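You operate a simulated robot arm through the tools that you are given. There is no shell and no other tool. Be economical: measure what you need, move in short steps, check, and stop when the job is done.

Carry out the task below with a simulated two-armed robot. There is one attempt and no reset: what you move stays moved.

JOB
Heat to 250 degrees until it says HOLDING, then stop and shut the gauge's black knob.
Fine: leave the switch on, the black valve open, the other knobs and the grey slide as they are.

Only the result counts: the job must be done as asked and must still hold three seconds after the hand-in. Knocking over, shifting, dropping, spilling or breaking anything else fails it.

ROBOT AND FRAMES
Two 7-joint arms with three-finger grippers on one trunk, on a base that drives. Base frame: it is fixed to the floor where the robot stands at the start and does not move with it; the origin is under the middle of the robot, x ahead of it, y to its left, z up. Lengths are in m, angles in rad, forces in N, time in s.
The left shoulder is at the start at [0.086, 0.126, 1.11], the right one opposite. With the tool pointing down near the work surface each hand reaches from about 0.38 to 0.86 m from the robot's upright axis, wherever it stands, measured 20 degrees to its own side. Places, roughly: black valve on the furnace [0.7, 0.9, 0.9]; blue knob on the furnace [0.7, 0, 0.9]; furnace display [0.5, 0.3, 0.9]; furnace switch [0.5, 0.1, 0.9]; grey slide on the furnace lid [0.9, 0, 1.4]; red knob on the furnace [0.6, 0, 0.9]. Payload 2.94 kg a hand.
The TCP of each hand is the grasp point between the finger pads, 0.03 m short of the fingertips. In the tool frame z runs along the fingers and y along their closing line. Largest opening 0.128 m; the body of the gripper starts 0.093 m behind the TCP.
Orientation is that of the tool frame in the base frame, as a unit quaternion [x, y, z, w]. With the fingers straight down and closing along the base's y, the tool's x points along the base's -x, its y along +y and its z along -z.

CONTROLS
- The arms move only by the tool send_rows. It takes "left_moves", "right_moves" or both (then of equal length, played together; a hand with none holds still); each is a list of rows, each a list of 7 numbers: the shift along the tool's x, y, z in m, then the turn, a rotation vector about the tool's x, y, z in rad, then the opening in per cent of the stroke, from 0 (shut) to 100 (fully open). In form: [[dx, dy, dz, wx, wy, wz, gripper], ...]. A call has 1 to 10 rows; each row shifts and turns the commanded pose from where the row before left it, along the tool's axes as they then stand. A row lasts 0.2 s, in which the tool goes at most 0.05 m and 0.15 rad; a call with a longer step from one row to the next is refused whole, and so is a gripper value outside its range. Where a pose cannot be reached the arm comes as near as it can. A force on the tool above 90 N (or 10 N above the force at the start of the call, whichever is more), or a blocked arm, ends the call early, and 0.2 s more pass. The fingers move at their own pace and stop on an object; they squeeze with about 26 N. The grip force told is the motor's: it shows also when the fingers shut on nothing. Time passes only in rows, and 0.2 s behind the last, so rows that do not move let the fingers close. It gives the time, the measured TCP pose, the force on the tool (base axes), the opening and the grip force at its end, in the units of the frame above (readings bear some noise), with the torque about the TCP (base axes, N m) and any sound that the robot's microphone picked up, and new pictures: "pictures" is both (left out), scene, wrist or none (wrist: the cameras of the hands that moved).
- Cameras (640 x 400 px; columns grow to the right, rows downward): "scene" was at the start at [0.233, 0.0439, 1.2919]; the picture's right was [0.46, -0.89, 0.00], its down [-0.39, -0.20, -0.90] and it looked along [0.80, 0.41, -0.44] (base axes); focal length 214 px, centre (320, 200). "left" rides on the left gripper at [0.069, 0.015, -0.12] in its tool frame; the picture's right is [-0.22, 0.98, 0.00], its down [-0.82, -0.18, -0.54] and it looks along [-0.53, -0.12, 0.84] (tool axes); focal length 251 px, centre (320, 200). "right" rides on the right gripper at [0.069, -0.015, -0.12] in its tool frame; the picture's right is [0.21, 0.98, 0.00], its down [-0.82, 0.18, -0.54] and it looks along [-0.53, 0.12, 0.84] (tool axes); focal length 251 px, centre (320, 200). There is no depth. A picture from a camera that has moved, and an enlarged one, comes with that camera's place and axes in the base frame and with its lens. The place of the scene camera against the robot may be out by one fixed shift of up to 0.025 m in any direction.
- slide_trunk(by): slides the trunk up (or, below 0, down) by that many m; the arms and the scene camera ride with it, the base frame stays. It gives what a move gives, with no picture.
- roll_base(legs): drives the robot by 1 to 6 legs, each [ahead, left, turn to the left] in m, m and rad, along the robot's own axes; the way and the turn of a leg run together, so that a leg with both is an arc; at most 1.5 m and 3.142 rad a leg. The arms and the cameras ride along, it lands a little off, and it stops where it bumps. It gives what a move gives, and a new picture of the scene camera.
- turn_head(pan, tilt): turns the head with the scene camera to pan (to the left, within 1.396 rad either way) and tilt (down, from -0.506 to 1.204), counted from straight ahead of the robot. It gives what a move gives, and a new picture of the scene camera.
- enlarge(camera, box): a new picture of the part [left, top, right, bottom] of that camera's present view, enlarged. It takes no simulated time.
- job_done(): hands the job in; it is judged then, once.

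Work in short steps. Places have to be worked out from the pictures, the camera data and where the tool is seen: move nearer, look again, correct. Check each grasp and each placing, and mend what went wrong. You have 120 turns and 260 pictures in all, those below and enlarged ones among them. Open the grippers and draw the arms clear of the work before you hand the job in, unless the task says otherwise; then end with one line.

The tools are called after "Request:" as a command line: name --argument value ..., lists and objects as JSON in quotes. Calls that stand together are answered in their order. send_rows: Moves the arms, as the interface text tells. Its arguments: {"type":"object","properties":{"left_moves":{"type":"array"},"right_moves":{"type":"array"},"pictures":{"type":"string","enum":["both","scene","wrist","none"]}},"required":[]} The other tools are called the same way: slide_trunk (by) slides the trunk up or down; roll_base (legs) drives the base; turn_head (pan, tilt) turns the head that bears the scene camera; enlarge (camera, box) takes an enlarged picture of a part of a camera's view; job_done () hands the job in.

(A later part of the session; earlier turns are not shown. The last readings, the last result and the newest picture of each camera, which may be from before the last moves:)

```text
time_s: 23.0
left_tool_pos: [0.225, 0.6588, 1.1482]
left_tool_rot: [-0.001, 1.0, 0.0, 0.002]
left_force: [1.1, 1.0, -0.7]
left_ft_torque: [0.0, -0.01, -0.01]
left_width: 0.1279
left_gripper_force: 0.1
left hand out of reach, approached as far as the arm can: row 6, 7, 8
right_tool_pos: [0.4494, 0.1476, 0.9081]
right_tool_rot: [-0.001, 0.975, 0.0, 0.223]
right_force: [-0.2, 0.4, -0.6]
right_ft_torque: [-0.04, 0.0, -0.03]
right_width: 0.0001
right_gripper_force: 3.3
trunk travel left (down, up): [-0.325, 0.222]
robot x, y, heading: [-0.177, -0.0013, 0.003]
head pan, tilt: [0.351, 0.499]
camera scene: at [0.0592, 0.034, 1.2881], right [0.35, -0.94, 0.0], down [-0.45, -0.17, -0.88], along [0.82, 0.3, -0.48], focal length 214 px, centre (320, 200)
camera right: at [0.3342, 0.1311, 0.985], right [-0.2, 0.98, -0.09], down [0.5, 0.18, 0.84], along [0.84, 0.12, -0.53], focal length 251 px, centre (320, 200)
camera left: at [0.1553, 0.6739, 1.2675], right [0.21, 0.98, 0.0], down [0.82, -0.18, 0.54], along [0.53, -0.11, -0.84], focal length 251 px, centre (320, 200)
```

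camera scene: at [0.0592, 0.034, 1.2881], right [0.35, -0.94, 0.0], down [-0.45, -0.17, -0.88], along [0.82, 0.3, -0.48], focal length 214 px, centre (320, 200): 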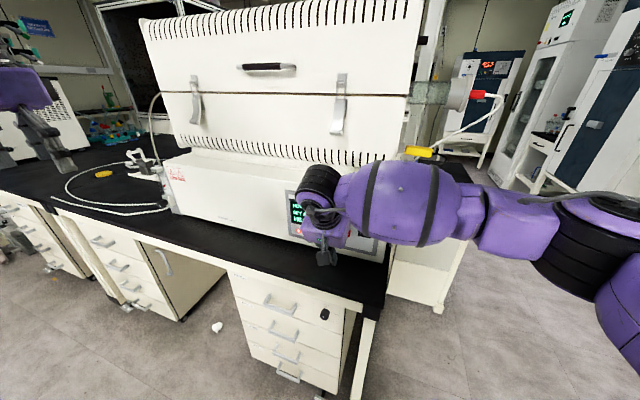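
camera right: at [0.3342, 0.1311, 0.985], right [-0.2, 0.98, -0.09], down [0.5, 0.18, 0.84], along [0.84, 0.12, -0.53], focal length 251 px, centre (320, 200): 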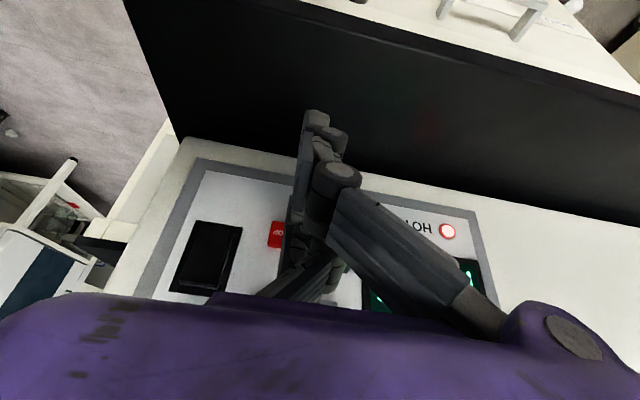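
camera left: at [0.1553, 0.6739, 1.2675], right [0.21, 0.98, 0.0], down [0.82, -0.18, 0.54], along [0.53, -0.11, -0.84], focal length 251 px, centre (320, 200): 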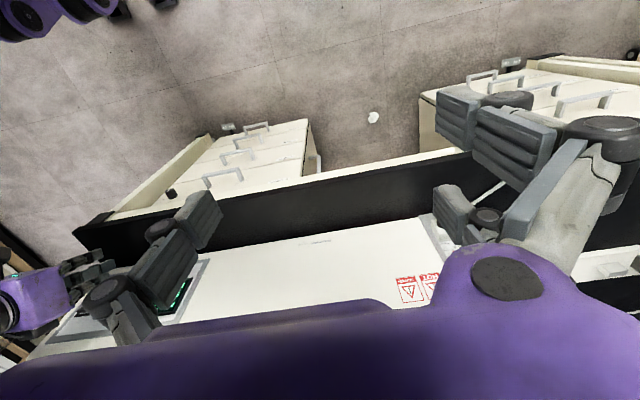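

HOT lamp is lit. I check the display and the left-hand region.

Request:
enlarge --camera "scene" --box '[280, 180, 360, 240]'

Request:
enlarge --camera "scene" --box '[80, 80, 220, 230]'

```text
6.67 times, centred on (320, 210) of scene
camera zoom: at [0.0592, 0.034, 1.2881], right [0.35, -0.94, 0.0], down [-0.45, -0.17, -0.88], along [0.82, 0.3, -0.48], focal length 1430 px, centre (320, 133)
```

zoom: 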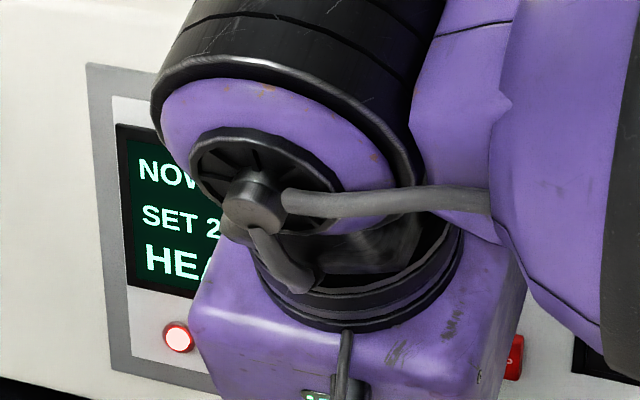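

```text
2.67 times, centred on (150, 155) of scene
camera zoom: at [0.0592, 0.034, 1.2881], right [0.35, -0.94, 0.0], down [-0.45, -0.17, -0.88], along [0.82, 0.3, -0.48], focal length 572 px, centre (773, 320)
```

zoom: 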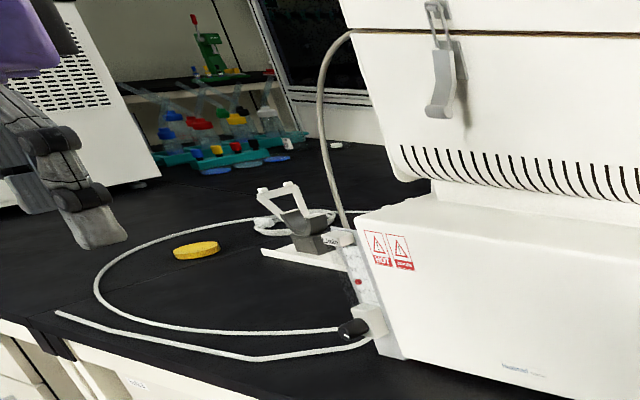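

Still heating ("HE…"). I wait a few seconds with the hand in place.

Request:
send_rows --right_moves '[[0, 0, 0, 0, 0, 0, 0], [0, 0, 0, 0, 0, 0, 0], [0, 0, 0, 0, 0, 0, 0], [0, 0, 0, 0, 0, 0, 0], [0, 0, 0, 0, 0, 0, 0], [0, 0, 0, 0, 0, 0, 0], [0, 0, 0, 0, 0, 0, 0], [0, 0, 0, 0, 0, 0, 0], [0, 0, 0, 0, 0, 0, 0], [0, 0, 0, 0, 0, 0, 0]]' --pictures "none"

Request:
send_rows --right_moves '[[0, 0, 0, 0, 0, 0, 0], [0, 0, 0, 0, 0, 0, 0], [0, 0, 0, 0, 0, 0, 0], [0, 0, 0, 0, 0, 0, 0], [0, 0, 0, 0, 0, 0, 0], [0, 0, 0, 0, 0, 0, 0], [0, 0, 0, 0, 0, 0, 0], [0, 0, 0, 0, 0, 0, 0], [0, 0, 0, 0, 0, 0, 0], [0, 0, 0, 0, 0, 0, 0]]' --pictures "none"

Request:
enlarge --camera "scene" --box '[280, 180, 360, 240]'

```text
time_s: 25.2
left_tool_pos: [0.2246, 0.6581, 1.1494]
left_tool_rot: [-0.001, 1.0, 0.001, 0.002]
left_force: [0.0, 0.2, -0.3]
left_ft_torque: [0.04, -0.04, -0.01]
left_width: 0.128
left_gripper_force: 0.1
right_tool_pos: [0.4502, 0.1455, 0.9065]
right_tool_rot: [0.0, 0.975, -0.001, 0.224]
right_force: [0.0, 0.8, 0.0]
right_ft_torque: [-0.03, 0.01, 0.01]
right_width: 0.0
right_gripper_force: 3.1
trunk travel left (down, up): [-0.325, 0.222]
robot x, y, heading: [-0.1774, 0.0013, -0.001]
head pan, tilt: [0.351, 0.499]
```

```text
time_s: 27.4
left_tool_pos: [0.2263, 0.6591, 1.1484]
left_tool_rot: [-0.001, 1.0, 0.001, 0.001]
left_force: [0.0, -0.3, 0.0]
left_ft_torque: [-0.01, -0.02, 0.02]
left_width: 0.1279
left_gripper_force: 0.0
right_tool_pos: [0.4499, 0.1458, 0.9075]
right_tool_rot: [-0.001, 0.975, 0.0, 0.223]
right_force: [0.3, -0.2, 0.5]
right_ft_torque: [-0.01, -0.02, 0.0]
right_width: 0.0001
right_gripper_force: 2.7
trunk travel left (down, up): [-0.325, 0.222]
robot x, y, heading: [-0.1758, 0.0007, 0.004]
head pan, tilt: [0.351, 0.499]
```

```text
6.67 times, centred on (320, 210) of scene
camera zoom: at [0.0588, 0.0332, 1.2882], right [0.35, -0.94, 0.0], down [-0.45, -0.17, -0.88], along [0.82, 0.3, -0.48], focal length 1430 px, centre (320, 133)
```

zoom: 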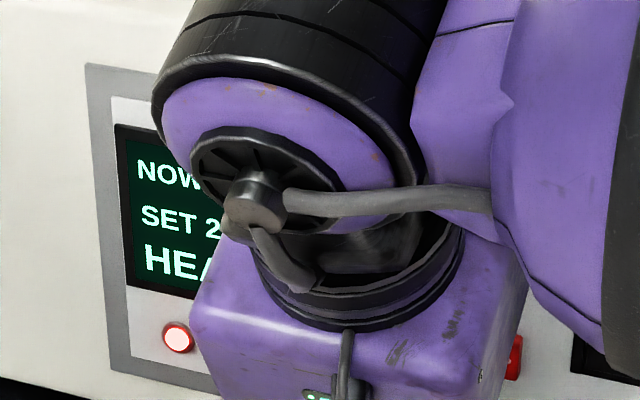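

Still heating; wait further.

Request:
send_rows --right_moves '[[0, 0, 0, 0, 0, 0, 0], [0, 0, 0, 0, 0, 0, 0], [0, 0, 0, 0, 0, 0, 0], [0, 0, 0, 0, 0, 0, 0], [0, 0, 0, 0, 0, 0, 0], [0, 0, 0, 0, 0, 0, 0], [0, 0, 0, 0, 0, 0, 0], [0, 0, 0, 0, 0, 0, 0], [0, 0, 0, 0, 0, 0, 0], [0, 0, 0, 0, 0, 0, 0]]' --pictures "none"

Request:
enlarge --camera "scene" --box '[280, 180, 360, 240]'

Request:
enlarge --camera "right" --box '[340, 200, 500, 320]'

```text
time_s: 29.6
left_tool_pos: [0.2254, 0.6562, 1.1479]
left_tool_rot: [-0.001, 1.0, 0.001, 0.002]
left_force: [0.9, -0.7, 0.9]
left_ft_torque: [0.01, 0.03, 0.02]
left_width: 0.1277
left_gripper_force: 0.0
right_tool_pos: [0.4493, 0.1471, 0.9073]
right_tool_rot: [-0.001, 0.975, 0.0, 0.223]
right_force: [0.3, 0.3, 0.0]
right_ft_torque: [-0.03, 0.01, 0.02]
right_width: 0.0
right_gripper_force: 3.1
trunk travel left (down, up): [-0.325, 0.222]
robot x, y, heading: [-0.176, 0.0008, 0.002]
head pan, tilt: [0.351, 0.499]
```

```text
6.67 times, centred on (320, 210) of scene
camera zoom: at [0.0588, 0.0332, 1.2882], right [0.35, -0.94, 0.0], down [-0.45, -0.17, -0.88], along [0.82, 0.3, -0.48], focal length 1430 px, centre (320, 133)
```

zoom: 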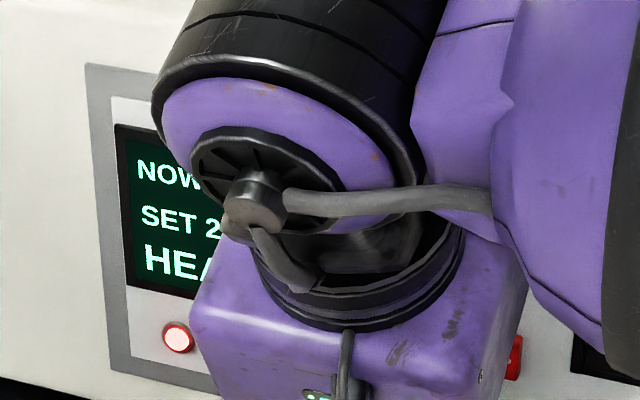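

```text
3.33 times, centred on (420, 260) of right
camera zoom: at [0.334, 0.1302, 0.9855], right [-0.2, 0.98, -0.09], down [0.5, 0.18, 0.84], along [0.84, 0.12, -0.53], focal length 838 px, centre (-13, 0)
```

zoom: 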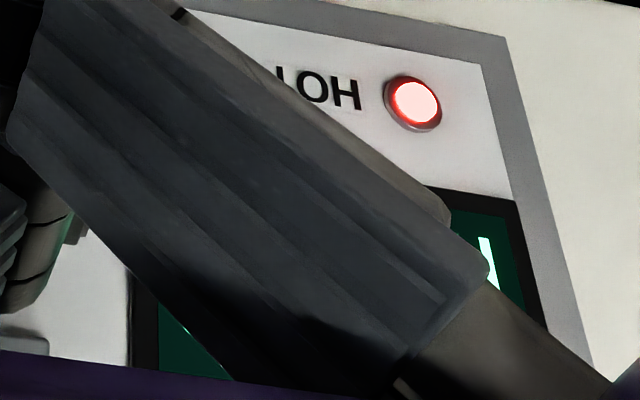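

Still heating; continue waiting.

Request:
send_rows --right_moves '[[0, 0, 0, 0, 0, 0, 0], [0, 0, 0, 0, 0, 0, 0], [0, 0, 0, 0, 0, 0, 0], [0, 0, 0, 0, 0, 0, 0], [0, 0, 0, 0, 0, 0, 0], [0, 0, 0, 0, 0, 0, 0], [0, 0, 0, 0, 0, 0, 0], [0, 0, 0, 0, 0, 0, 0], [0, 0, 0, 0, 0, 0, 0], [0, 0, 0, 0, 0, 0, 0]]' --pictures "none"

Request:
send_rows --right_moves '[[0, 0, 0, 0, 0, 0, 0], [0, 0, 0, 0, 0, 0, 0], [0, 0, 0, 0, 0, 0, 0], [0, 0, 0, 0, 0, 0, 0], [0, 0, 0, 0, 0, 0, 0], [0, 0, 0, 0, 0, 0, 0], [0, 0, 0, 0, 0, 0, 0], [0, 0, 0, 0, 0, 0, 0], [0, 0, 0, 0, 0, 0, 0], [0, 0, 0, 0, 0, 0, 0]]' --pictures "none"

Request:
enlarge --camera "scene" --box '[280, 180, 360, 240]'

```text
time_s: 31.8
left_tool_pos: [0.2256, 0.6582, 1.1488]
left_tool_rot: [0.0, 1.0, 0.001, 0.002]
left_force: [0.0, 1.0, 0.0]
left_ft_torque: [-0.01, 0.0, 0.03]
left_width: 0.1278
left_gripper_force: 0.1
right_tool_pos: [0.4501, 0.1462, 0.9056]
right_tool_rot: [-0.001, 0.975, 0.0, 0.223]
right_force: [-1.1, 0.4, 0.1]
right_ft_torque: [-0.04, -0.03, 0.05]
right_width: 0.0001
right_gripper_force: 2.9
trunk travel left (down, up): [-0.325, 0.222]
robot x, y, heading: [-0.1754, -0.0021, 0.005]
head pan, tilt: [0.351, 0.499]
```

```text
time_s: 34.0
left_tool_pos: [0.2249, 0.6579, 1.1485]
left_tool_rot: [0.0, 1.0, 0.001, 0.001]
left_force: [0.5, -0.6, 0.1]
left_ft_torque: [-0.02, -0.02, -0.01]
left_width: 0.128
left_gripper_force: 0.0
right_tool_pos: [0.4498, 0.1461, 0.9066]
right_tool_rot: [-0.001, 0.975, 0.0, 0.223]
right_force: [1.0, -0.8, -0.7]
right_ft_torque: [0.05, -0.02, 0.03]
right_width: 0.0001
right_gripper_force: 3.1
trunk travel left (down, up): [-0.325, 0.222]
robot x, y, heading: [-0.1789, -0.0027, 0.005]
head pan, tilt: [0.351, 0.499]
```

```text
6.67 times, centred on (320, 210) of scene
camera zoom: at [0.0588, 0.0332, 1.2882], right [0.35, -0.94, 0.0], down [-0.45, -0.17, -0.88], along [0.82, 0.3, -0.48], focal length 1430 px, centre (320, 133)
```

zoom: 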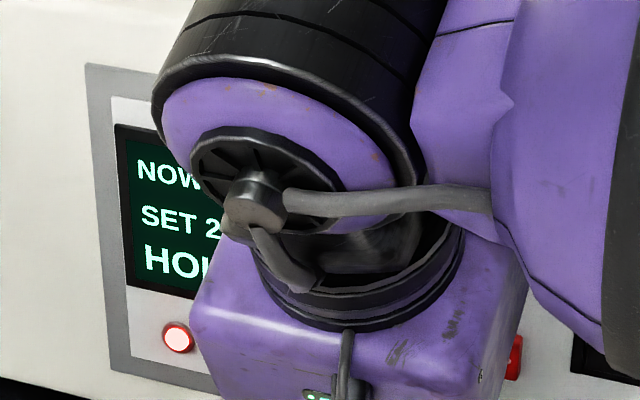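

It now says HOL(DING). Press STOP: advance 36 mm.

Request:
send_rows --right_moves '[[-0.009, 0, 0.0043, 0, 0, 0, 0], [-0.009, 0, 0.0043, 0, 0, 0, 0], [-0.0063, 0, 0.003, 0, 0, 0, 0], [-0.0036, 0, 0.0017, 0, 0, 0, 0], [-0.0018, 0, 0.0009, 0, 0, 0, 0], [-0.0018, 0, 0.0009, 0, 0, 0, 0], [-0.0009, 0, 0.0004, 0, 0, 0, 0]]' --pictures "scene"

```text
time_s: 35.6
left_tool_pos: [0.2241, 0.657, 1.1487]
left_tool_rot: [0.0, 1.0, 0.001, 0.003]
left_force: [-0.1, 0.3, 0.3]
left_ft_torque: [0.02, 0.0, 0.01]
left_width: 0.1281
left_gripper_force: 0.1
right_tool_pos: [0.486, 0.1462, 0.9075]
right_tool_rot: [-0.001, 0.975, 0.002, 0.223]
right_force: [-2.0, 0.8, 0.1]
right_ft_torque: [0.01, -0.01, -0.04]
right_width: 0.0
right_gripper_force: 3.0
trunk travel left (down, up): [-0.325, 0.222]
robot x, y, heading: [-0.1758, 0.0027, 0.007]
head pan, tilt: [0.351, 0.499]
heard: click
camera scene: at [0.0586, 0.0332, 1.2883], right [0.35, -0.94, 0.0], down [-0.45, -0.17, -0.88], along [0.82, 0.3, -0.48], focal length 214 px, centre (320, 200)
```

scene: 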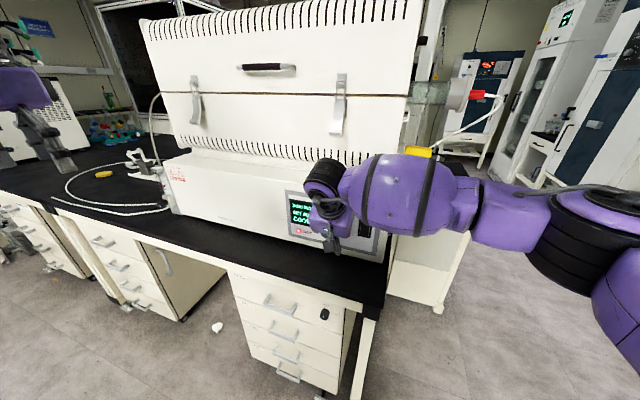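

Clicked; the display seems to say COOLING. I withdraw the right hand back, up and aside.

Request:
send_rows --right_moves '[[0.018, 0, -0.0087, 0, 0, 0, 0], [0.036, 0, -0.0174, 0, 0, 0, 0], [0.036, 0, -0.0174, 0, 0, 0, 0], [0.01, -0.04, -0.02, 0, 0, 0, 0], [0.01, -0.04, -0.02, 0, 0, 0, 0], [0.01, -0.04, -0.02, 0, 0, 0, 0], [0.01, -0.04, -0.02, 0, 0, 0, 0], [0.01, -0.04, -0.02, 0, 0, 0, 0]]' --pictures "none"

Request:
enlarge --camera "scene" --box '[270, 170, 400, 260]'

```text
time_s: 37.4
left_tool_pos: [0.2238, 0.6567, 1.1488]
left_tool_rot: [-0.001, 1.0, 0.002, 0.003]
left_force: [-0.9, -0.2, -0.5]
left_ft_torque: [0.03, 0.0, -0.01]
left_width: 0.128
left_gripper_force: 0.1
right_tool_pos: [0.2972, -0.0556, 0.9757]
right_tool_rot: [0.0, 0.975, 0.001, 0.224]
right_force: [-0.5, -0.4, 0.6]
right_ft_torque: [0.01, 0.0, 0.06]
right_width: 0.0
right_gripper_force: 3.0
trunk travel left (down, up): [-0.325, 0.222]
robot x, y, heading: [-0.1813, -0.0018, 0.003]
head pan, tilt: [0.351, 0.499]
```

```text
4.44 times, centred on (335, 215) of scene
camera zoom: at [0.058, 0.0318, 1.2884], right [0.35, -0.94, 0.0], down [-0.45, -0.16, -0.88], along [0.82, 0.3, -0.48], focal length 953 px, centre (253, 133)
```

zoom: 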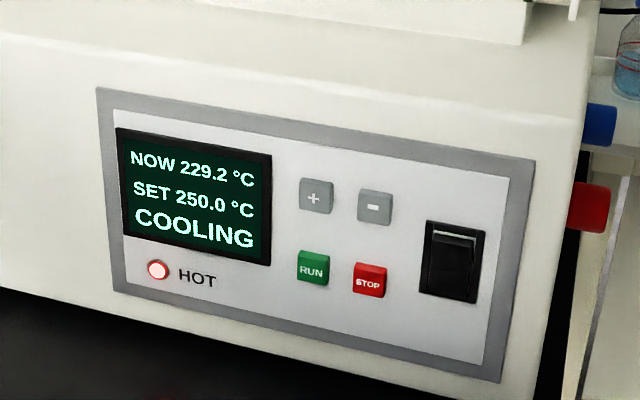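

COOLING. Now I drive left 0.5 m to reach the gauge at the furnace's left end.

Request:
roll_base --legs '[[0, 0.5, 0]]'

Request:
enlarge --camera "left" --box '[0, 0, 640, 400]'

```text
time_s: 42.3
left_tool_pos: [0.2239, 1.1561, 1.148]
left_tool_rot: [0.0, 1.0, 0.001, 0.002]
left_force: [-0.3, 0.6, 0.1]
left_ft_torque: [-0.01, 0.02, 0.02]
left_width: 0.1279
left_gripper_force: 0.0
right_tool_pos: [0.2961, 0.445, 0.9763]
right_tool_rot: [0.0, 0.975, 0.0, 0.223]
right_force: [1.5, 0.1, 0.3]
right_ft_torque: [-0.01, -0.01, 0.01]
right_width: 0.0
right_gripper_force: 2.9
trunk travel left (down, up): [-0.325, 0.222]
robot x, y, heading: [-0.1795, 0.4993, 0.004]
head pan, tilt: [0.351, 0.499]
camera scene: at [0.058, 0.5325, 1.2882], right [0.34, -0.94, 0.0], down [-0.45, -0.17, -0.88], along [0.82, 0.3, -0.48], focal length 214 px, centre (320, 200)
```

scene: 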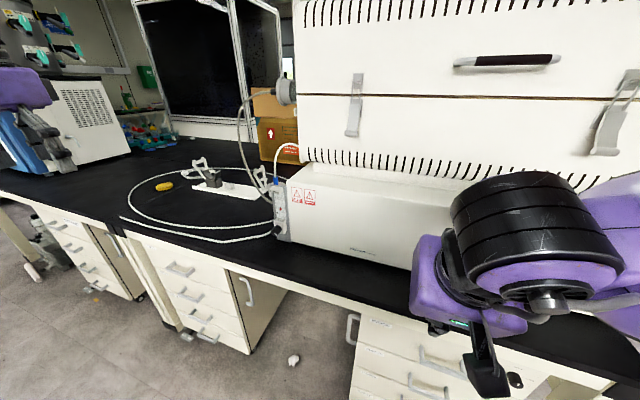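

```text
1.00 times, centred on (320, 200) of left (not enlarged: the box is as wide or as high as the picture)
camera zoom: at [0.1547, 1.1721, 1.268], right [0.21, 0.98, 0.0], down [0.82, -0.18, 0.54], along [0.53, -0.11, -0.84], focal length 251 px, centre (320, 200)
```

zoom: 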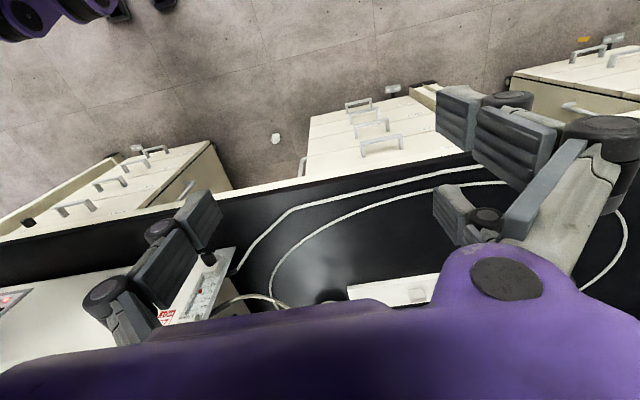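

Request:
enlarge --camera "scene" --box '[230, 130, 340, 260]'

Request:
enlarge --camera "left" --box '[130, 220, 350, 340]'

```text
3.08 times, centred on (285, 195) of scene
camera zoom: at [0.058, 0.5325, 1.2882], right [0.34, -0.94, 0.0], down [-0.45, -0.17, -0.88], along [0.82, 0.3, -0.48], focal length 660 px, centre (428, 215)
```

zoom: 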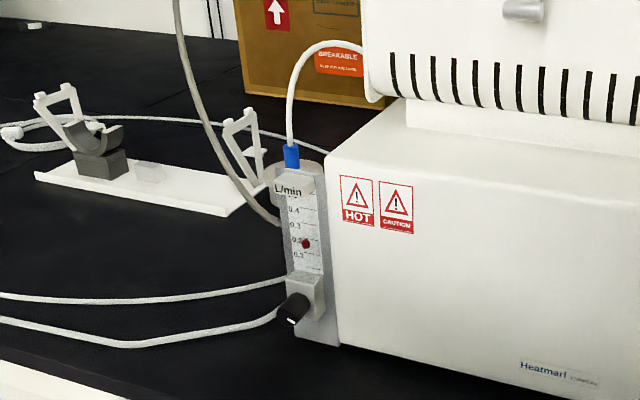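

```text
2.91 times, centred on (240, 280) of left
camera zoom: at [0.1547, 1.1721, 1.268], right [0.21, 0.98, 0.0], down [0.82, -0.18, 0.54], along [0.53, -0.11, -0.84], focal length 731 px, centre (553, -33)
```

zoom: 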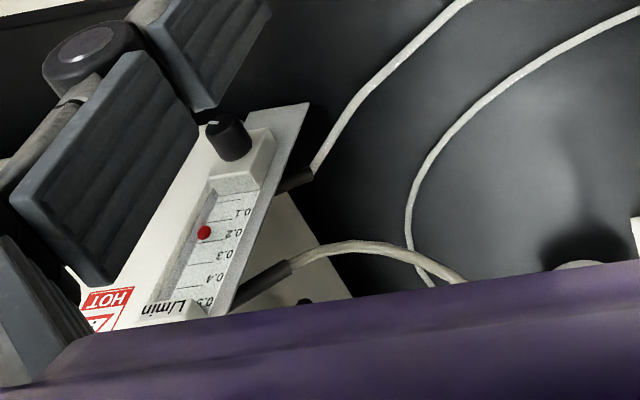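

The gauge is a flowmeter (reads ~0.2 L/min) facing the robot; its black knob tip is around (0.506, 0.838, 0.868), axis along −x. I pitch the left hand forward (1.17 rad) for a near-horizontal approach.

Request:
send_rows --left_moves '[[0, -0.02, 0, 0, -0.146, 0, 60], [0, -0.02, 0, 0, -0.146, 0, 60], [0, -0.02, 0, 0, -0.146, 0, 60], [0, -0.02, 0, 0, -0.146, 0, 60], [0, -0.02, 0, 0, -0.146, 0, 60], [0, -0.02, 0, 0, -0.146, 0, 60], [0, -0.02, 0, 0, -0.146, 0, 60], [0, -0.02, 0, 0, -0.146, 0, 60]]' --pictures "both"

```text
time_s: 44.1
left_tool_pos: [0.2243, 0.9951, 1.1499]
left_tool_rot: [0.0, 0.832, 0.001, 0.555]
left_force: [0.4, -0.4, 0.4]
left_ft_torque: [0.03, 0.0, -0.03]
left_width: 0.0769
left_gripper_force: 0.0
right_tool_pos: [0.297, 0.4432, 0.9755]
right_tool_rot: [-0.002, 0.975, 0.002, 0.223]
right_force: [-0.5, 0.1, 0.0]
right_ft_torque: [0.03, 0.0, 0.02]
right_width: 0.0
right_gripper_force: 3.6
trunk travel left (down, up): [-0.325, 0.222]
robot x, y, heading: [-0.1769, 0.4983, 0.003]
head pan, tilt: [0.351, 0.499]
camera scene: at [0.0578, 0.5322, 1.2883], right [0.34, -0.94, 0.0], down [-0.45, -0.16, -0.88], along [0.82, 0.3, -0.48], focal length 214 px, centre (320, 200)
camera left: at [0.0873, 1.0108, 1.131], right [0.08, 0.98, 0.2], down [-0.18, -0.18, 0.97], along [0.98, -0.12, 0.16], focal length 251 px, centre (320, 200)
```

scene: 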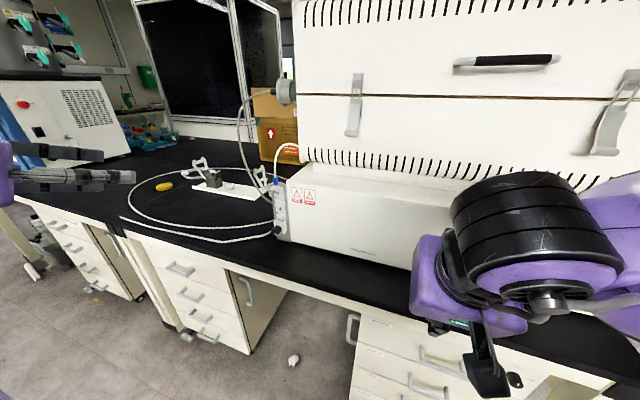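
left: 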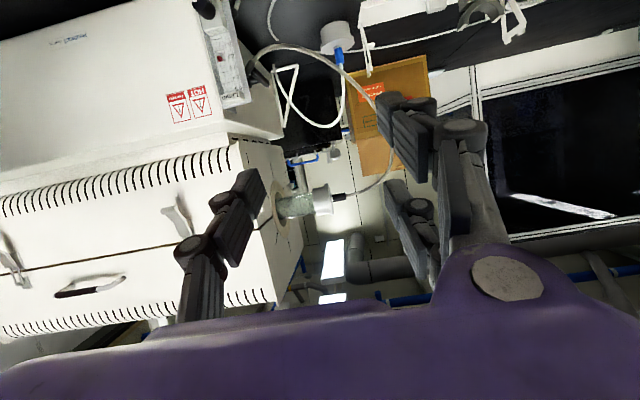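

I move the left hand toward a point ~15 cm before the knob.

Request:
send_rows --left_moves '[[0.0187, -0.0214, 0.029, 0, 0, 0, 60], [0.0187, -0.0214, 0.029, 0, 0, 0, 60], [0.0187, -0.0214, 0.029, 0, 0, 0, 60], [0.0187, -0.0214, 0.029, 0, 0, 0, 60], [0.0187, -0.0214, 0.029, 0, 0, 0, 60], [0.0187, -0.0214, 0.029, 0, 0, 0, 60], [0.0187, -0.0214, 0.029, 0, 0, 0, 60]]' --pictures "both"

```text
time_s: 45.7
left_tool_pos: [0.3629, 0.8473, 0.9478]
left_tool_rot: [0.001, 0.833, 0.001, 0.553]
left_force: [0.1, -0.5, -0.5]
left_ft_torque: [0.02, 0.0, 0.02]
left_width: 0.0769
left_gripper_force: 0.0
right_tool_pos: [0.2977, 0.4452, 0.9757]
right_tool_rot: [0.001, 0.975, 0.0, 0.223]
right_force: [-0.6, 0.2, 0.0]
right_ft_torque: [0.0, 0.02, -0.04]
right_width: 0.0
right_gripper_force: 3.1
trunk travel left (down, up): [-0.325, 0.222]
robot x, y, heading: [-0.1797, 0.4988, -0.0]
head pan, tilt: [0.351, 0.499]
camera scene: at [0.0586, 0.5322, 1.2881], right [0.34, -0.94, 0.0], down [-0.45, -0.16, -0.88], along [0.82, 0.3, -0.48], focal length 214 px, centre (320, 200)
camera left: at [0.2246, 0.8629, 0.9306], right [0.08, 0.98, 0.2], down [-0.18, -0.18, 0.97], along [0.98, -0.12, 0.16], focal length 251 px, centre (320, 200)
```

scene: 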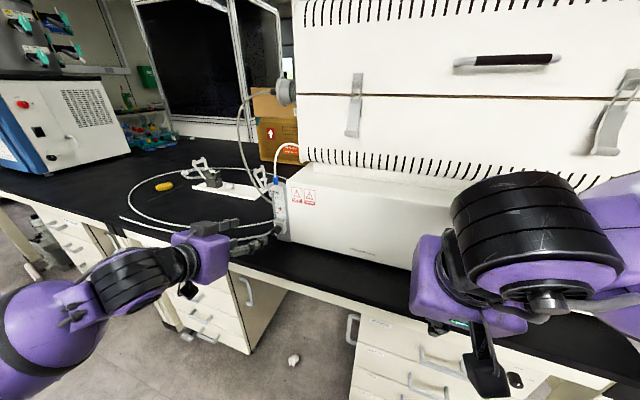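
left: 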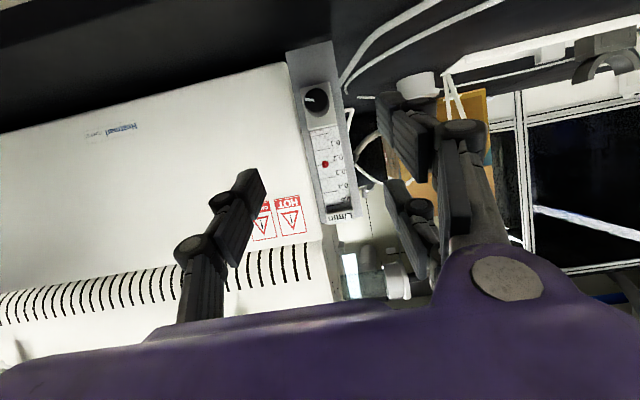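

Excellent view of the knob and scale. Enlarging to see the pointer and geometry.

Request:
enlarge --camera "left" --box '[260, 30, 420, 240]'

```text
1.90 times, centred on (340, 135) of left
camera zoom: at [0.2246, 0.8629, 0.9306], right [0.08, 0.98, 0.2], down [-0.18, -0.18, 0.97], along [0.98, -0.12, 0.16], focal length 479 px, centre (282, 324)
```

zoom: 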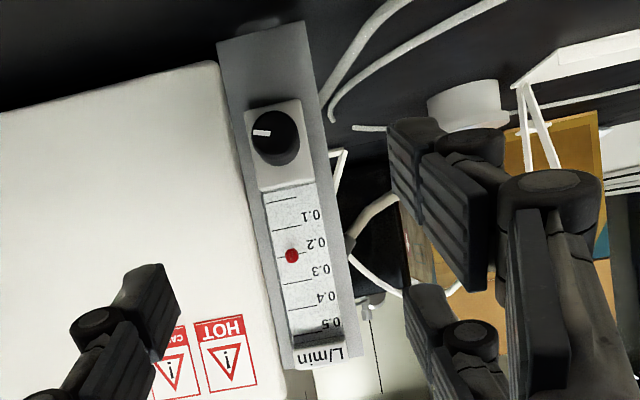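

Knob tip ≈ (0.498, 0.846, 0.874), pointer at 3 o'clock, float ≈0.23. I level the hand further (pitch 0.2 down), narrow the fingers, and move to ~6 cm short of grasp.

Request:
send_rows --left_moves '[[0, 0, 0, 0, -0.1, 0, 45], [0, 0, 0, 0, -0.1, 0, 45], [0.0177, -0.001, 0.02, 0, 0, 0, 45], [0.0177, 0, 0.02, 0, 0, 0, 45], [0.0177, 0, 0.02, 0, 0, 0, 45]]' --pictures "both"

```text
time_s: 46.9
left_tool_pos: [0.4111, 0.8468, 0.8857]
left_tool_rot: [0.0, 0.773, 0.001, 0.634]
left_force: [0.2, 1.2, -1.0]
left_ft_torque: [-0.03, -0.01, 0.01]
left_width: 0.0576
left_gripper_force: 0.0
right_tool_pos: [0.2968, 0.4446, 0.9765]
right_tool_rot: [0.0, 0.975, 0.0, 0.222]
right_force: [0.4, -1.3, 0.0]
right_ft_torque: [0.0, 0.01, 0.01]
right_width: 0.0001
right_gripper_force: 3.2
trunk travel left (down, up): [-0.325, 0.222]
robot x, y, heading: [-0.1794, 0.4976, 0.004]
head pan, tilt: [0.351, 0.499]
camera scene: at [0.0586, 0.5325, 1.2881], right [0.34, -0.94, 0.0], down [-0.45, -0.17, -0.88], along [0.82, 0.3, -0.48], focal length 214 px, centre (320, 200)
camera left: at [0.2789, 0.8621, 0.8406], right [0.04, 0.98, 0.21], down [-0.37, -0.18, 0.91], along [0.93, -0.12, 0.35], focal length 251 px, centre (320, 200)
```

scene: 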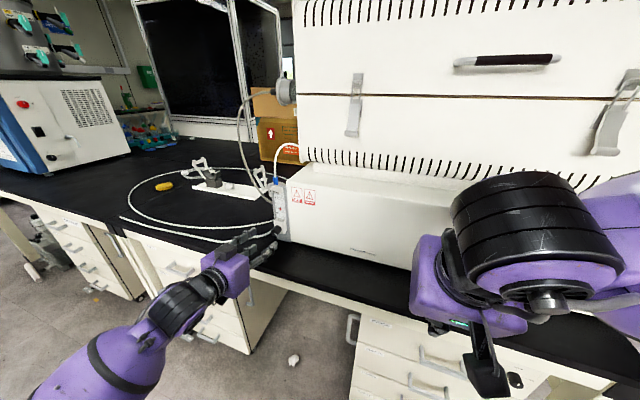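
left: 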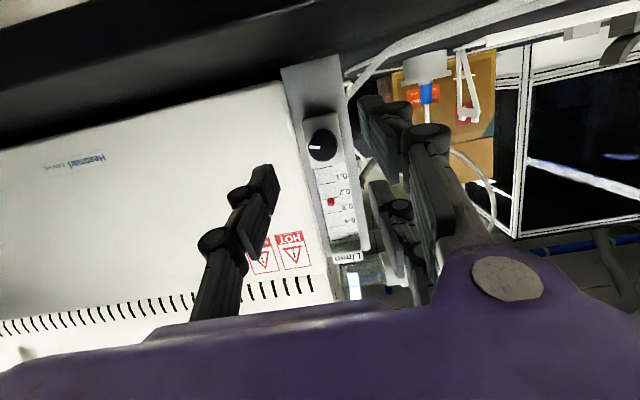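

Consistent. I advance 5 cm and look.

Request:
send_rows --left_moves '[[-0.002, -0.001, 0.0165, 0, 0, 0, 45], [-0.001, 0, 0.0165, 0, 0, 0, 45], [-0.001, 0, 0.0165, 0, 0, 0, 45]]' --pictures "wrist"

Request:
enlarge --camera "scene" --box '[200, 160, 320, 280]'

```text
time_s: 47.7
left_tool_pos: [0.4592, 0.8458, 0.8791]
left_tool_rot: [0.0, 0.774, 0.001, 0.633]
left_force: [0.3, 0.5, -0.4]
left_ft_torque: [0.04, 0.02, 0.0]
left_width: 0.0577
left_gripper_force: 0.1
right_tool_pos: [0.2974, 0.4444, 0.9767]
right_tool_rot: [0.0, 0.975, 0.0, 0.223]
right_force: [0.4, -0.5, 0.3]
right_ft_torque: [0.02, 0.03, -0.02]
right_width: 0.0001
right_gripper_force: 2.7
trunk travel left (down, up): [-0.325, 0.222]
robot x, y, heading: [-0.1789, 0.4972, -0.002]
head pan, tilt: [0.351, 0.499]
camera left: at [0.3277, 0.8616, 0.8344], right [0.04, 0.98, 0.21], down [-0.37, -0.18, 0.91], along [0.93, -0.12, 0.35], focal length 251 px, centre (320, 200)
```

left: 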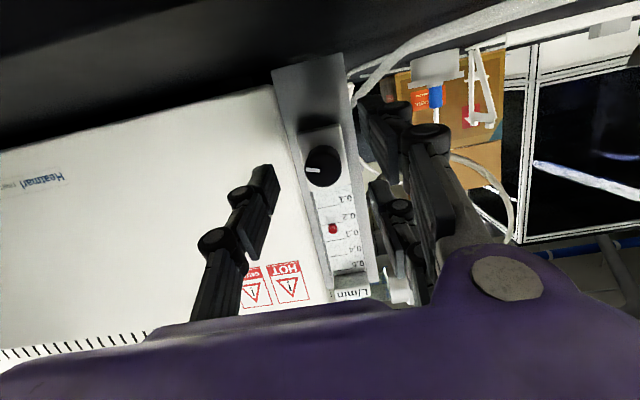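

```text
3.33 times, centred on (260, 220) of scene
camera zoom: at [0.0586, 0.5324, 1.2881], right [0.34, -0.94, 0.0], down [-0.45, -0.17, -0.88], along [0.82, 0.3, -0.48], focal length 715 px, centre (520, 133)
```

zoom: 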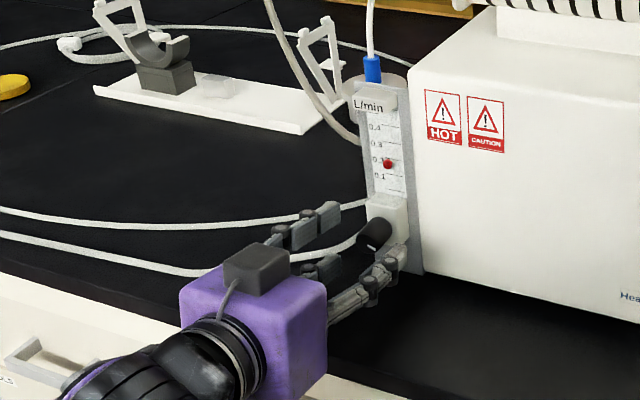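

Knob lies centred between the fingers. Advance 2.4 cm gently.

Request:
send_rows --left_moves '[[-0.0016, 0, 0.0078, 0, 0, 0, 45], [-0.0016, 0, 0.0078, 0, 0, 0, 45], [-0.0016, 0, 0.0078, 0, 0, 0, 45]]' --pictures "wrist"

Request:
enlarge --camera "scene" --box '[220, 170, 310, 260]'

```text
time_s: 48.5
left_tool_pos: [0.4828, 0.8457, 0.8783]
left_tool_rot: [0.0, 0.774, 0.001, 0.634]
left_force: [0.4, -1.0, 0.0]
left_ft_torque: [-0.02, 0.01, 0.0]
left_width: 0.0578
left_gripper_force: 0.0
right_tool_pos: [0.2966, 0.445, 0.9769]
right_tool_rot: [0.0, 0.975, 0.0, 0.222]
right_force: [0.2, 0.1, 0.0]
right_ft_torque: [0.02, 0.01, -0.01]
right_width: 0.0001
right_gripper_force: 3.3
trunk travel left (down, up): [-0.325, 0.222]
robot x, y, heading: [-0.1807, 0.5005, 0.004]
head pan, tilt: [0.351, 0.499]
camera left: at [0.3512, 0.8615, 0.8343], right [0.04, 0.98, 0.21], down [-0.37, -0.18, 0.91], along [0.93, -0.12, 0.35], focal length 251 px, centre (320, 200)
```

left: 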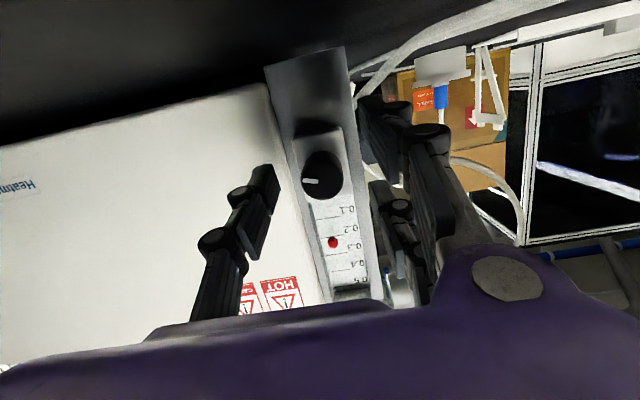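

```text
4.44 times, centred on (265, 215) of scene
camera zoom: at [0.0583, 0.5324, 1.2882], right [0.34, -0.94, 0.0], down [-0.45, -0.17, -0.88], along [0.82, 0.3, -0.48], focal length 953 px, centre (564, 133)
```

zoom: 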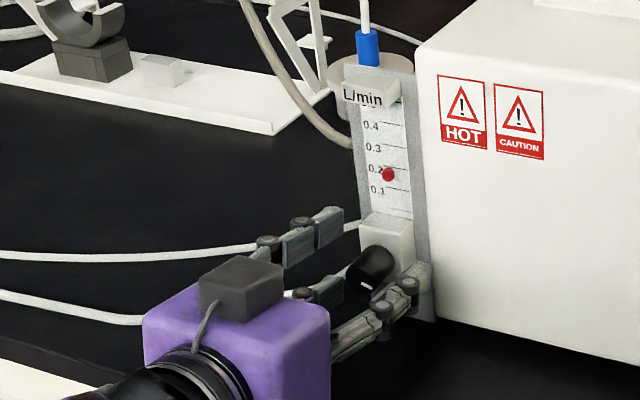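

Fingers straddle the knob. Close the grip.

Request:
send_rows --left_moves '[[0, 0, 0, 0, 0, 0, 25], [0, 0, 0, 0, 0, 0, 10], [0, 0, 0, 0, 0, 0, 0], [0, 0, 0, 0, 0, 0, 0]]' --pictures "wrist"

Request:
enlarge --camera "scene" --box '[220, 170, 310, 260]'

```text
time_s: 49.5
left_tool_pos: [0.4838, 0.8481, 0.8781]
left_tool_rot: [-0.001, 0.773, 0.002, 0.634]
left_force: [6.2, 17.9, 3.5]
left_ft_torque: [-0.95, 0.16, 0.83]
left_width: 0.0284
left_gripper_force: 26.0
right_tool_pos: [0.2963, 0.4459, 0.9753]
right_tool_rot: [-0.001, 0.975, -0.001, 0.222]
right_force: [0.1, -0.3, -0.2]
right_ft_torque: [0.07, -0.02, 0.01]
right_width: 0.0
right_gripper_force: 2.5
trunk travel left (down, up): [-0.325, 0.222]
robot x, y, heading: [-0.1751, 0.4999, 0.005]
head pan, tilt: [0.351, 0.499]
camera left: at [0.3512, 0.8644, 0.8344], right [0.04, 0.98, 0.21], down [-0.37, -0.18, 0.91], along [0.93, -0.11, 0.35], focal length 251 px, centre (320, 200)
```

left: 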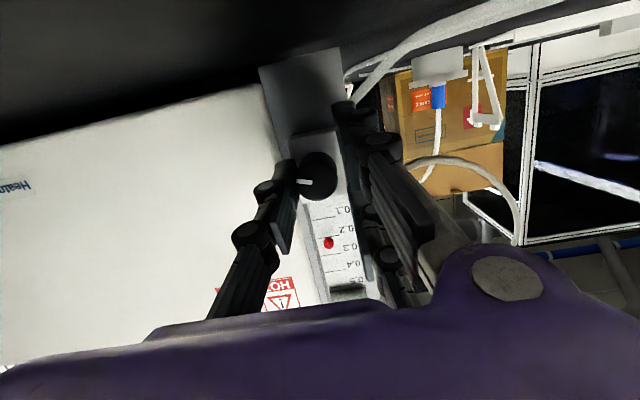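

```text
4.44 times, centred on (265, 215) of scene
camera zoom: at [0.0583, 0.5346, 1.2881], right [0.35, -0.94, 0.0], down [-0.45, -0.17, -0.88], along [0.82, 0.3, -0.48], focal length 953 px, centre (564, 133)
```

zoom: 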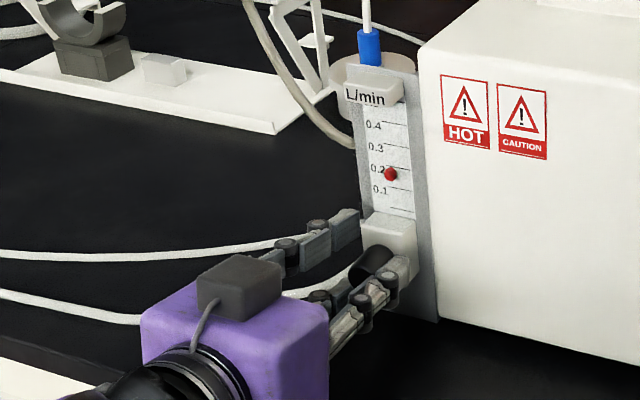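

Gripped (26 N, 28 mm). I shift 4 mm to +y to relieve the side force and turn clockwise 0.28 rad about base x.

Request:
send_rows --left_moves '[[0, 0.004, 0, 0, 0, 0, 0], [0, 0, 0, -0.028, 0, 0.137, 0], [0, 0, 0, -0.028, 0, 0.137, 0]]' --pictures "wrist"

Request:
enlarge --camera "scene" --box '[220, 170, 310, 260]'

```text
time_s: 50.3
left_tool_pos: [0.4855, 0.8317, 0.8758]
left_tool_rot: [0.097, 0.767, 0.099, 0.626]
left_force: [1.1, -53.6, -14.5]
left_ft_torque: [-0.34, 1.07, -0.69]
left_width: 0.0001
left_gripper_force: 24.7
right_tool_pos: [0.2973, 0.4363, 0.9755]
right_tool_rot: [0.003, 0.975, 0.002, 0.222]
right_force: [-0.4, -0.2, 0.3]
right_ft_torque: [-0.04, -0.01, -0.01]
right_width: 0.0
right_gripper_force: 3.0
trunk travel left (down, up): [-0.325, 0.222]
robot x, y, heading: [-0.1788, 0.5005, -0.004]
head pan, tilt: [0.351, 0.499]
camera left: at [0.3533, 0.8618, 0.8384], right [0.06, 0.88, 0.47], down [-0.37, -0.42, 0.83], along [0.93, -0.23, 0.3], focal length 251 px, centre (320, 200)
```

left: 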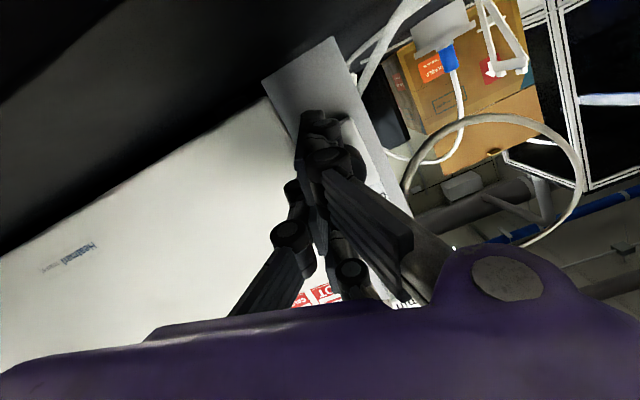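

```text
4.44 times, centred on (265, 215) of scene
camera zoom: at [0.0597, 0.5245, 1.2879], right [0.34, -0.94, 0.0], down [-0.45, -0.16, -0.88], along [0.82, 0.3, -0.48], focal length 953 px, centre (564, 133)
```

zoom: 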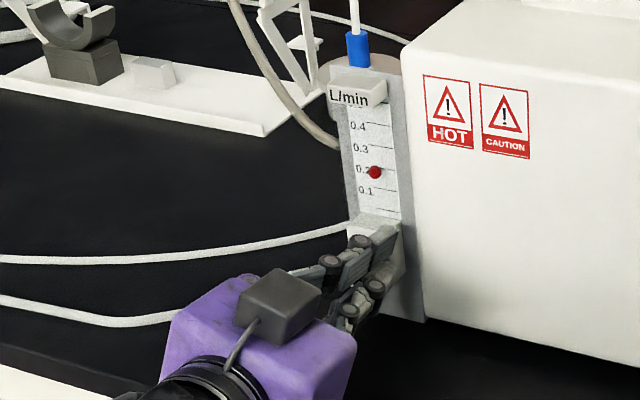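

The fingers slipped off the knob and closed beside it. I retreat straight back along −x, then open.

Request:
send_rows --left_moves '[[0.002, 0, -0.0098, 0, 0, 0, 0], [0.003, 0, -0.0196, 0, 0, 0, 0], [0.004, 0, -0.0196, 0, 0, 0, 0], [0, 0, 0, 0.028, 0, -0.137, 45], [0, 0, 0, 0.028, 0, -0.137, 45], [0, -0.004, 0, 0, 0, 0, 45]]' --pictures "wrist"

Request:
enlarge --camera "left" --box '[240, 60, 440, 300]'

Request:
enlarge --camera "scene" --box '[220, 170, 310, 260]'

```text
time_s: 51.7
left_tool_pos: [0.4331, 0.845, 0.8805]
left_tool_rot: [0.0, 0.773, 0.001, 0.634]
left_force: [0.2, 0.6, 0.0]
left_ft_torque: [0.01, -0.01, 0.01]
left_width: 0.0575
left_gripper_force: 0.1
right_tool_pos: [0.297, 0.4441, 0.9752]
right_tool_rot: [0.0, 0.975, 0.002, 0.223]
right_force: [-0.1, -1.1, 0.8]
right_ft_torque: [-0.01, -0.01, 0.04]
right_width: 0.0001
right_gripper_force: 2.7
trunk travel left (down, up): [-0.325, 0.222]
robot x, y, heading: [-0.1805, 0.4959, -0.0]
head pan, tilt: [0.351, 0.499]
camera left: at [0.3018, 0.861, 0.8359], right [0.04, 0.98, 0.21], down [-0.37, -0.18, 0.91], along [0.93, -0.12, 0.35], focal length 251 px, centre (320, 200)
```

left: 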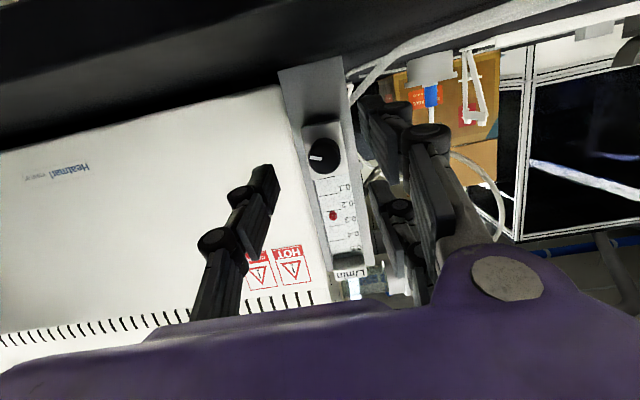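

```text
1.67 times, centred on (340, 180) of left
camera zoom: at [0.3018, 0.861, 0.8359], right [0.04, 0.98, 0.21], down [-0.37, -0.18, 0.91], along [0.93, -0.12, 0.35], focal length 419 px, centre (287, 233)
```

zoom: 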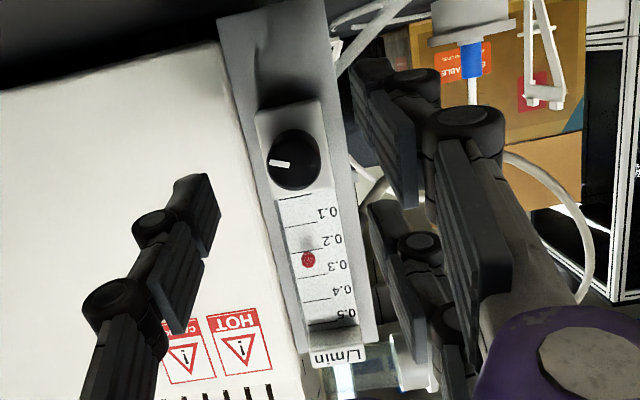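

```text
4.44 times, centred on (265, 215) of scene
camera zoom: at [0.0584, 0.5321, 1.2882], right [0.34, -0.94, 0.0], down [-0.45, -0.16, -0.88], along [0.82, 0.3, -0.48], focal length 953 px, centre (564, 133)
```

zoom: 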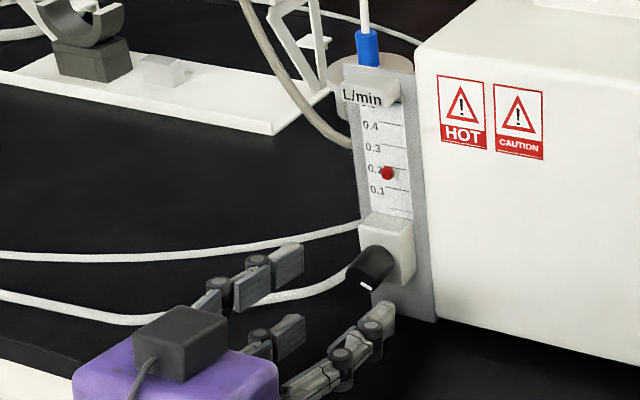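

The knob is unchanged. The pair of fingers nearly straddles the knob, so alignment matters: I level the hand fully, centre at z=0.873, y=0.8485, and re-approach.

Request:
send_rows --left_moves '[[0, 0, 0, 0, -0.1, 0, 45], [0, 0, 0, 0, -0.1, 0, 45], [0.0075, 0.0035, 0, 0, 0, 0, 45], [0, 0, 0.017, 0, 0, 0, 45], [0, 0, 0.017, 0, 0, 0, 45], [0, 0, 0.017, 0, 0, 0, 45]]' --pictures "wrist"

Request:
enlarge --camera "scene" --box '[220, 170, 310, 260]'

```text
time_s: 53.1
left_tool_pos: [0.4847, 0.8486, 0.8734]
left_tool_rot: [0.0, 0.707, 0.0, 0.707]
left_force: [0.7, 0.7, 0.5]
left_ft_torque: [-0.02, 0.01, -0.03]
left_width: 0.0575
left_gripper_force: 0.1
right_tool_pos: [0.2982, 0.4454, 0.9753]
right_tool_rot: [0.001, 0.975, 0.0, 0.223]
right_force: [-0.5, -0.1, 0.1]
right_ft_torque: [0.03, 0.0, 0.0]
right_width: 0.0
right_gripper_force: 2.5
trunk travel left (down, up): [-0.325, 0.222]
robot x, y, heading: [-0.1758, 0.4997, 0.001]
head pan, tilt: [0.351, 0.499]
camera left: at [0.3644, 0.8646, 0.8029], right [0.0, 0.98, 0.22], down [-0.54, -0.18, 0.82], along [0.84, -0.12, 0.53], focal length 251 px, centre (320, 200)
```

left: 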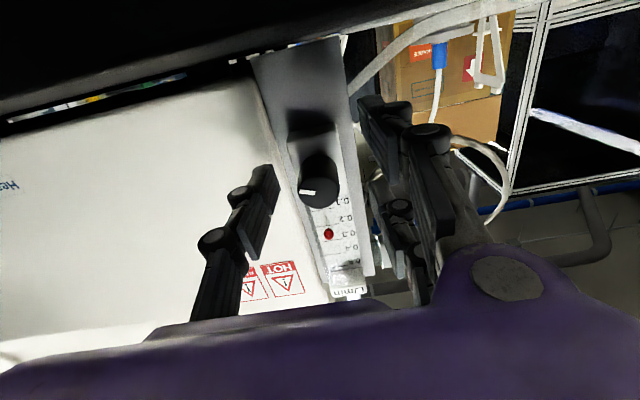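

```text
4.44 times, centred on (265, 215) of scene
camera zoom: at [0.0585, 0.5324, 1.2881], right [0.34, -0.94, 0.0], down [-0.45, -0.17, -0.88], along [0.82, 0.3, -0.48], focal length 953 px, centre (564, 133)
```

zoom: 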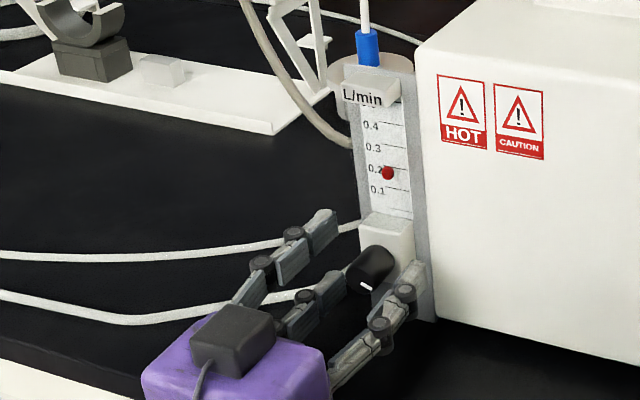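

Aligned. Close again.

Request:
send_rows --left_moves '[[0, 0, 0, 0, 0, 0, 30], [0, 0, 0, 0, 0, 0, 20], [0, 0, 0, 0, 0, 0, 10], [0, 0, 0, 0, 0, 0, 10]]' --pictures "wrist"

Request:
enlarge --camera "scene" --box '[230, 190, 310, 260]'

Request:
enlarge --camera "left" --box '[240, 60, 440, 260]'

```text
time_s: 54.1
left_tool_pos: [0.4852, 0.8465, 0.8736]
left_tool_rot: [0.002, 0.706, 0.0, 0.708]
left_force: [1.4, -13.7, -2.2]
left_ft_torque: [0.03, 0.01, -0.28]
left_width: 0.022
left_gripper_force: 6.6
right_tool_pos: [0.2972, 0.4432, 0.9763]
right_tool_rot: [0.0, 0.975, 0.0, 0.223]
right_force: [0.7, -0.3, 0.7]
right_ft_torque: [0.01, 0.03, 0.02]
right_width: 0.0002
right_gripper_force: 2.4
trunk travel left (down, up): [-0.325, 0.222]
robot x, y, heading: [-0.179, 0.5013, 0.005]
head pan, tilt: [0.351, 0.499]
camera left: at [0.3644, 0.8622, 0.8034], right [0.0, 0.98, 0.22], down [-0.54, -0.18, 0.82], along [0.84, -0.12, 0.53], focal length 251 px, centre (320, 200)
```

left: 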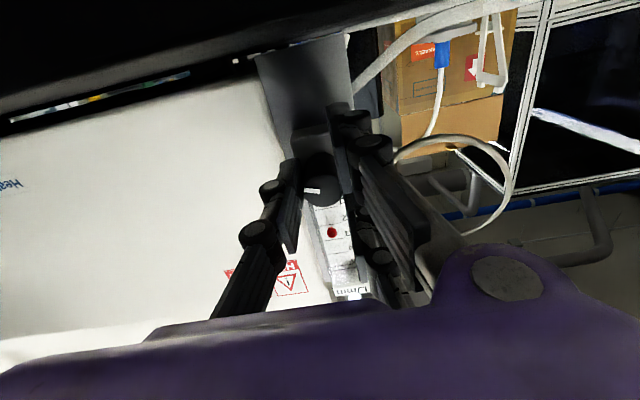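

```text
5.71 times, centred on (270, 225) of scene
camera zoom: at [0.0584, 0.5307, 1.2882], right [0.34, -0.94, 0.0], down [-0.45, -0.16, -0.88], along [0.82, 0.3, -0.48], focal length 1226 px, centre (606, 57)
```

zoom: 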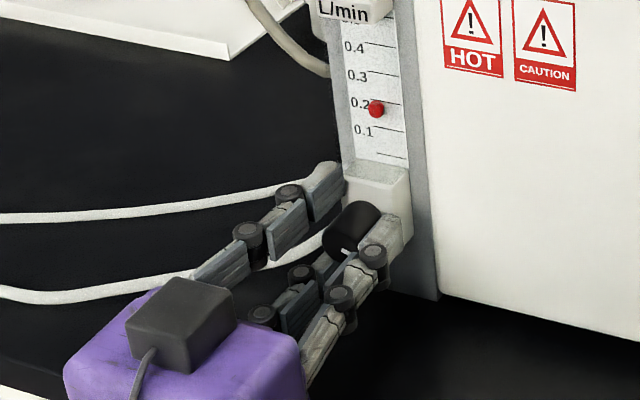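

```text
2.00 times, centred on (340, 160) of left
camera zoom: at [0.3644, 0.8622, 0.8034], right [0.0, 0.98, 0.22], down [-0.54, -0.18, 0.82], along [0.84, -0.12, 0.53], focal length 503 px, centre (280, 280)
```

zoom: 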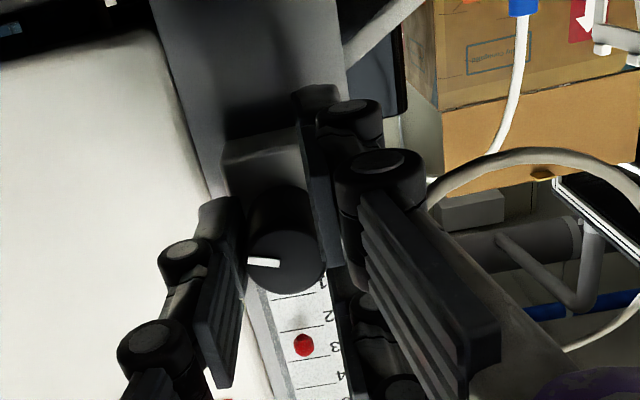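

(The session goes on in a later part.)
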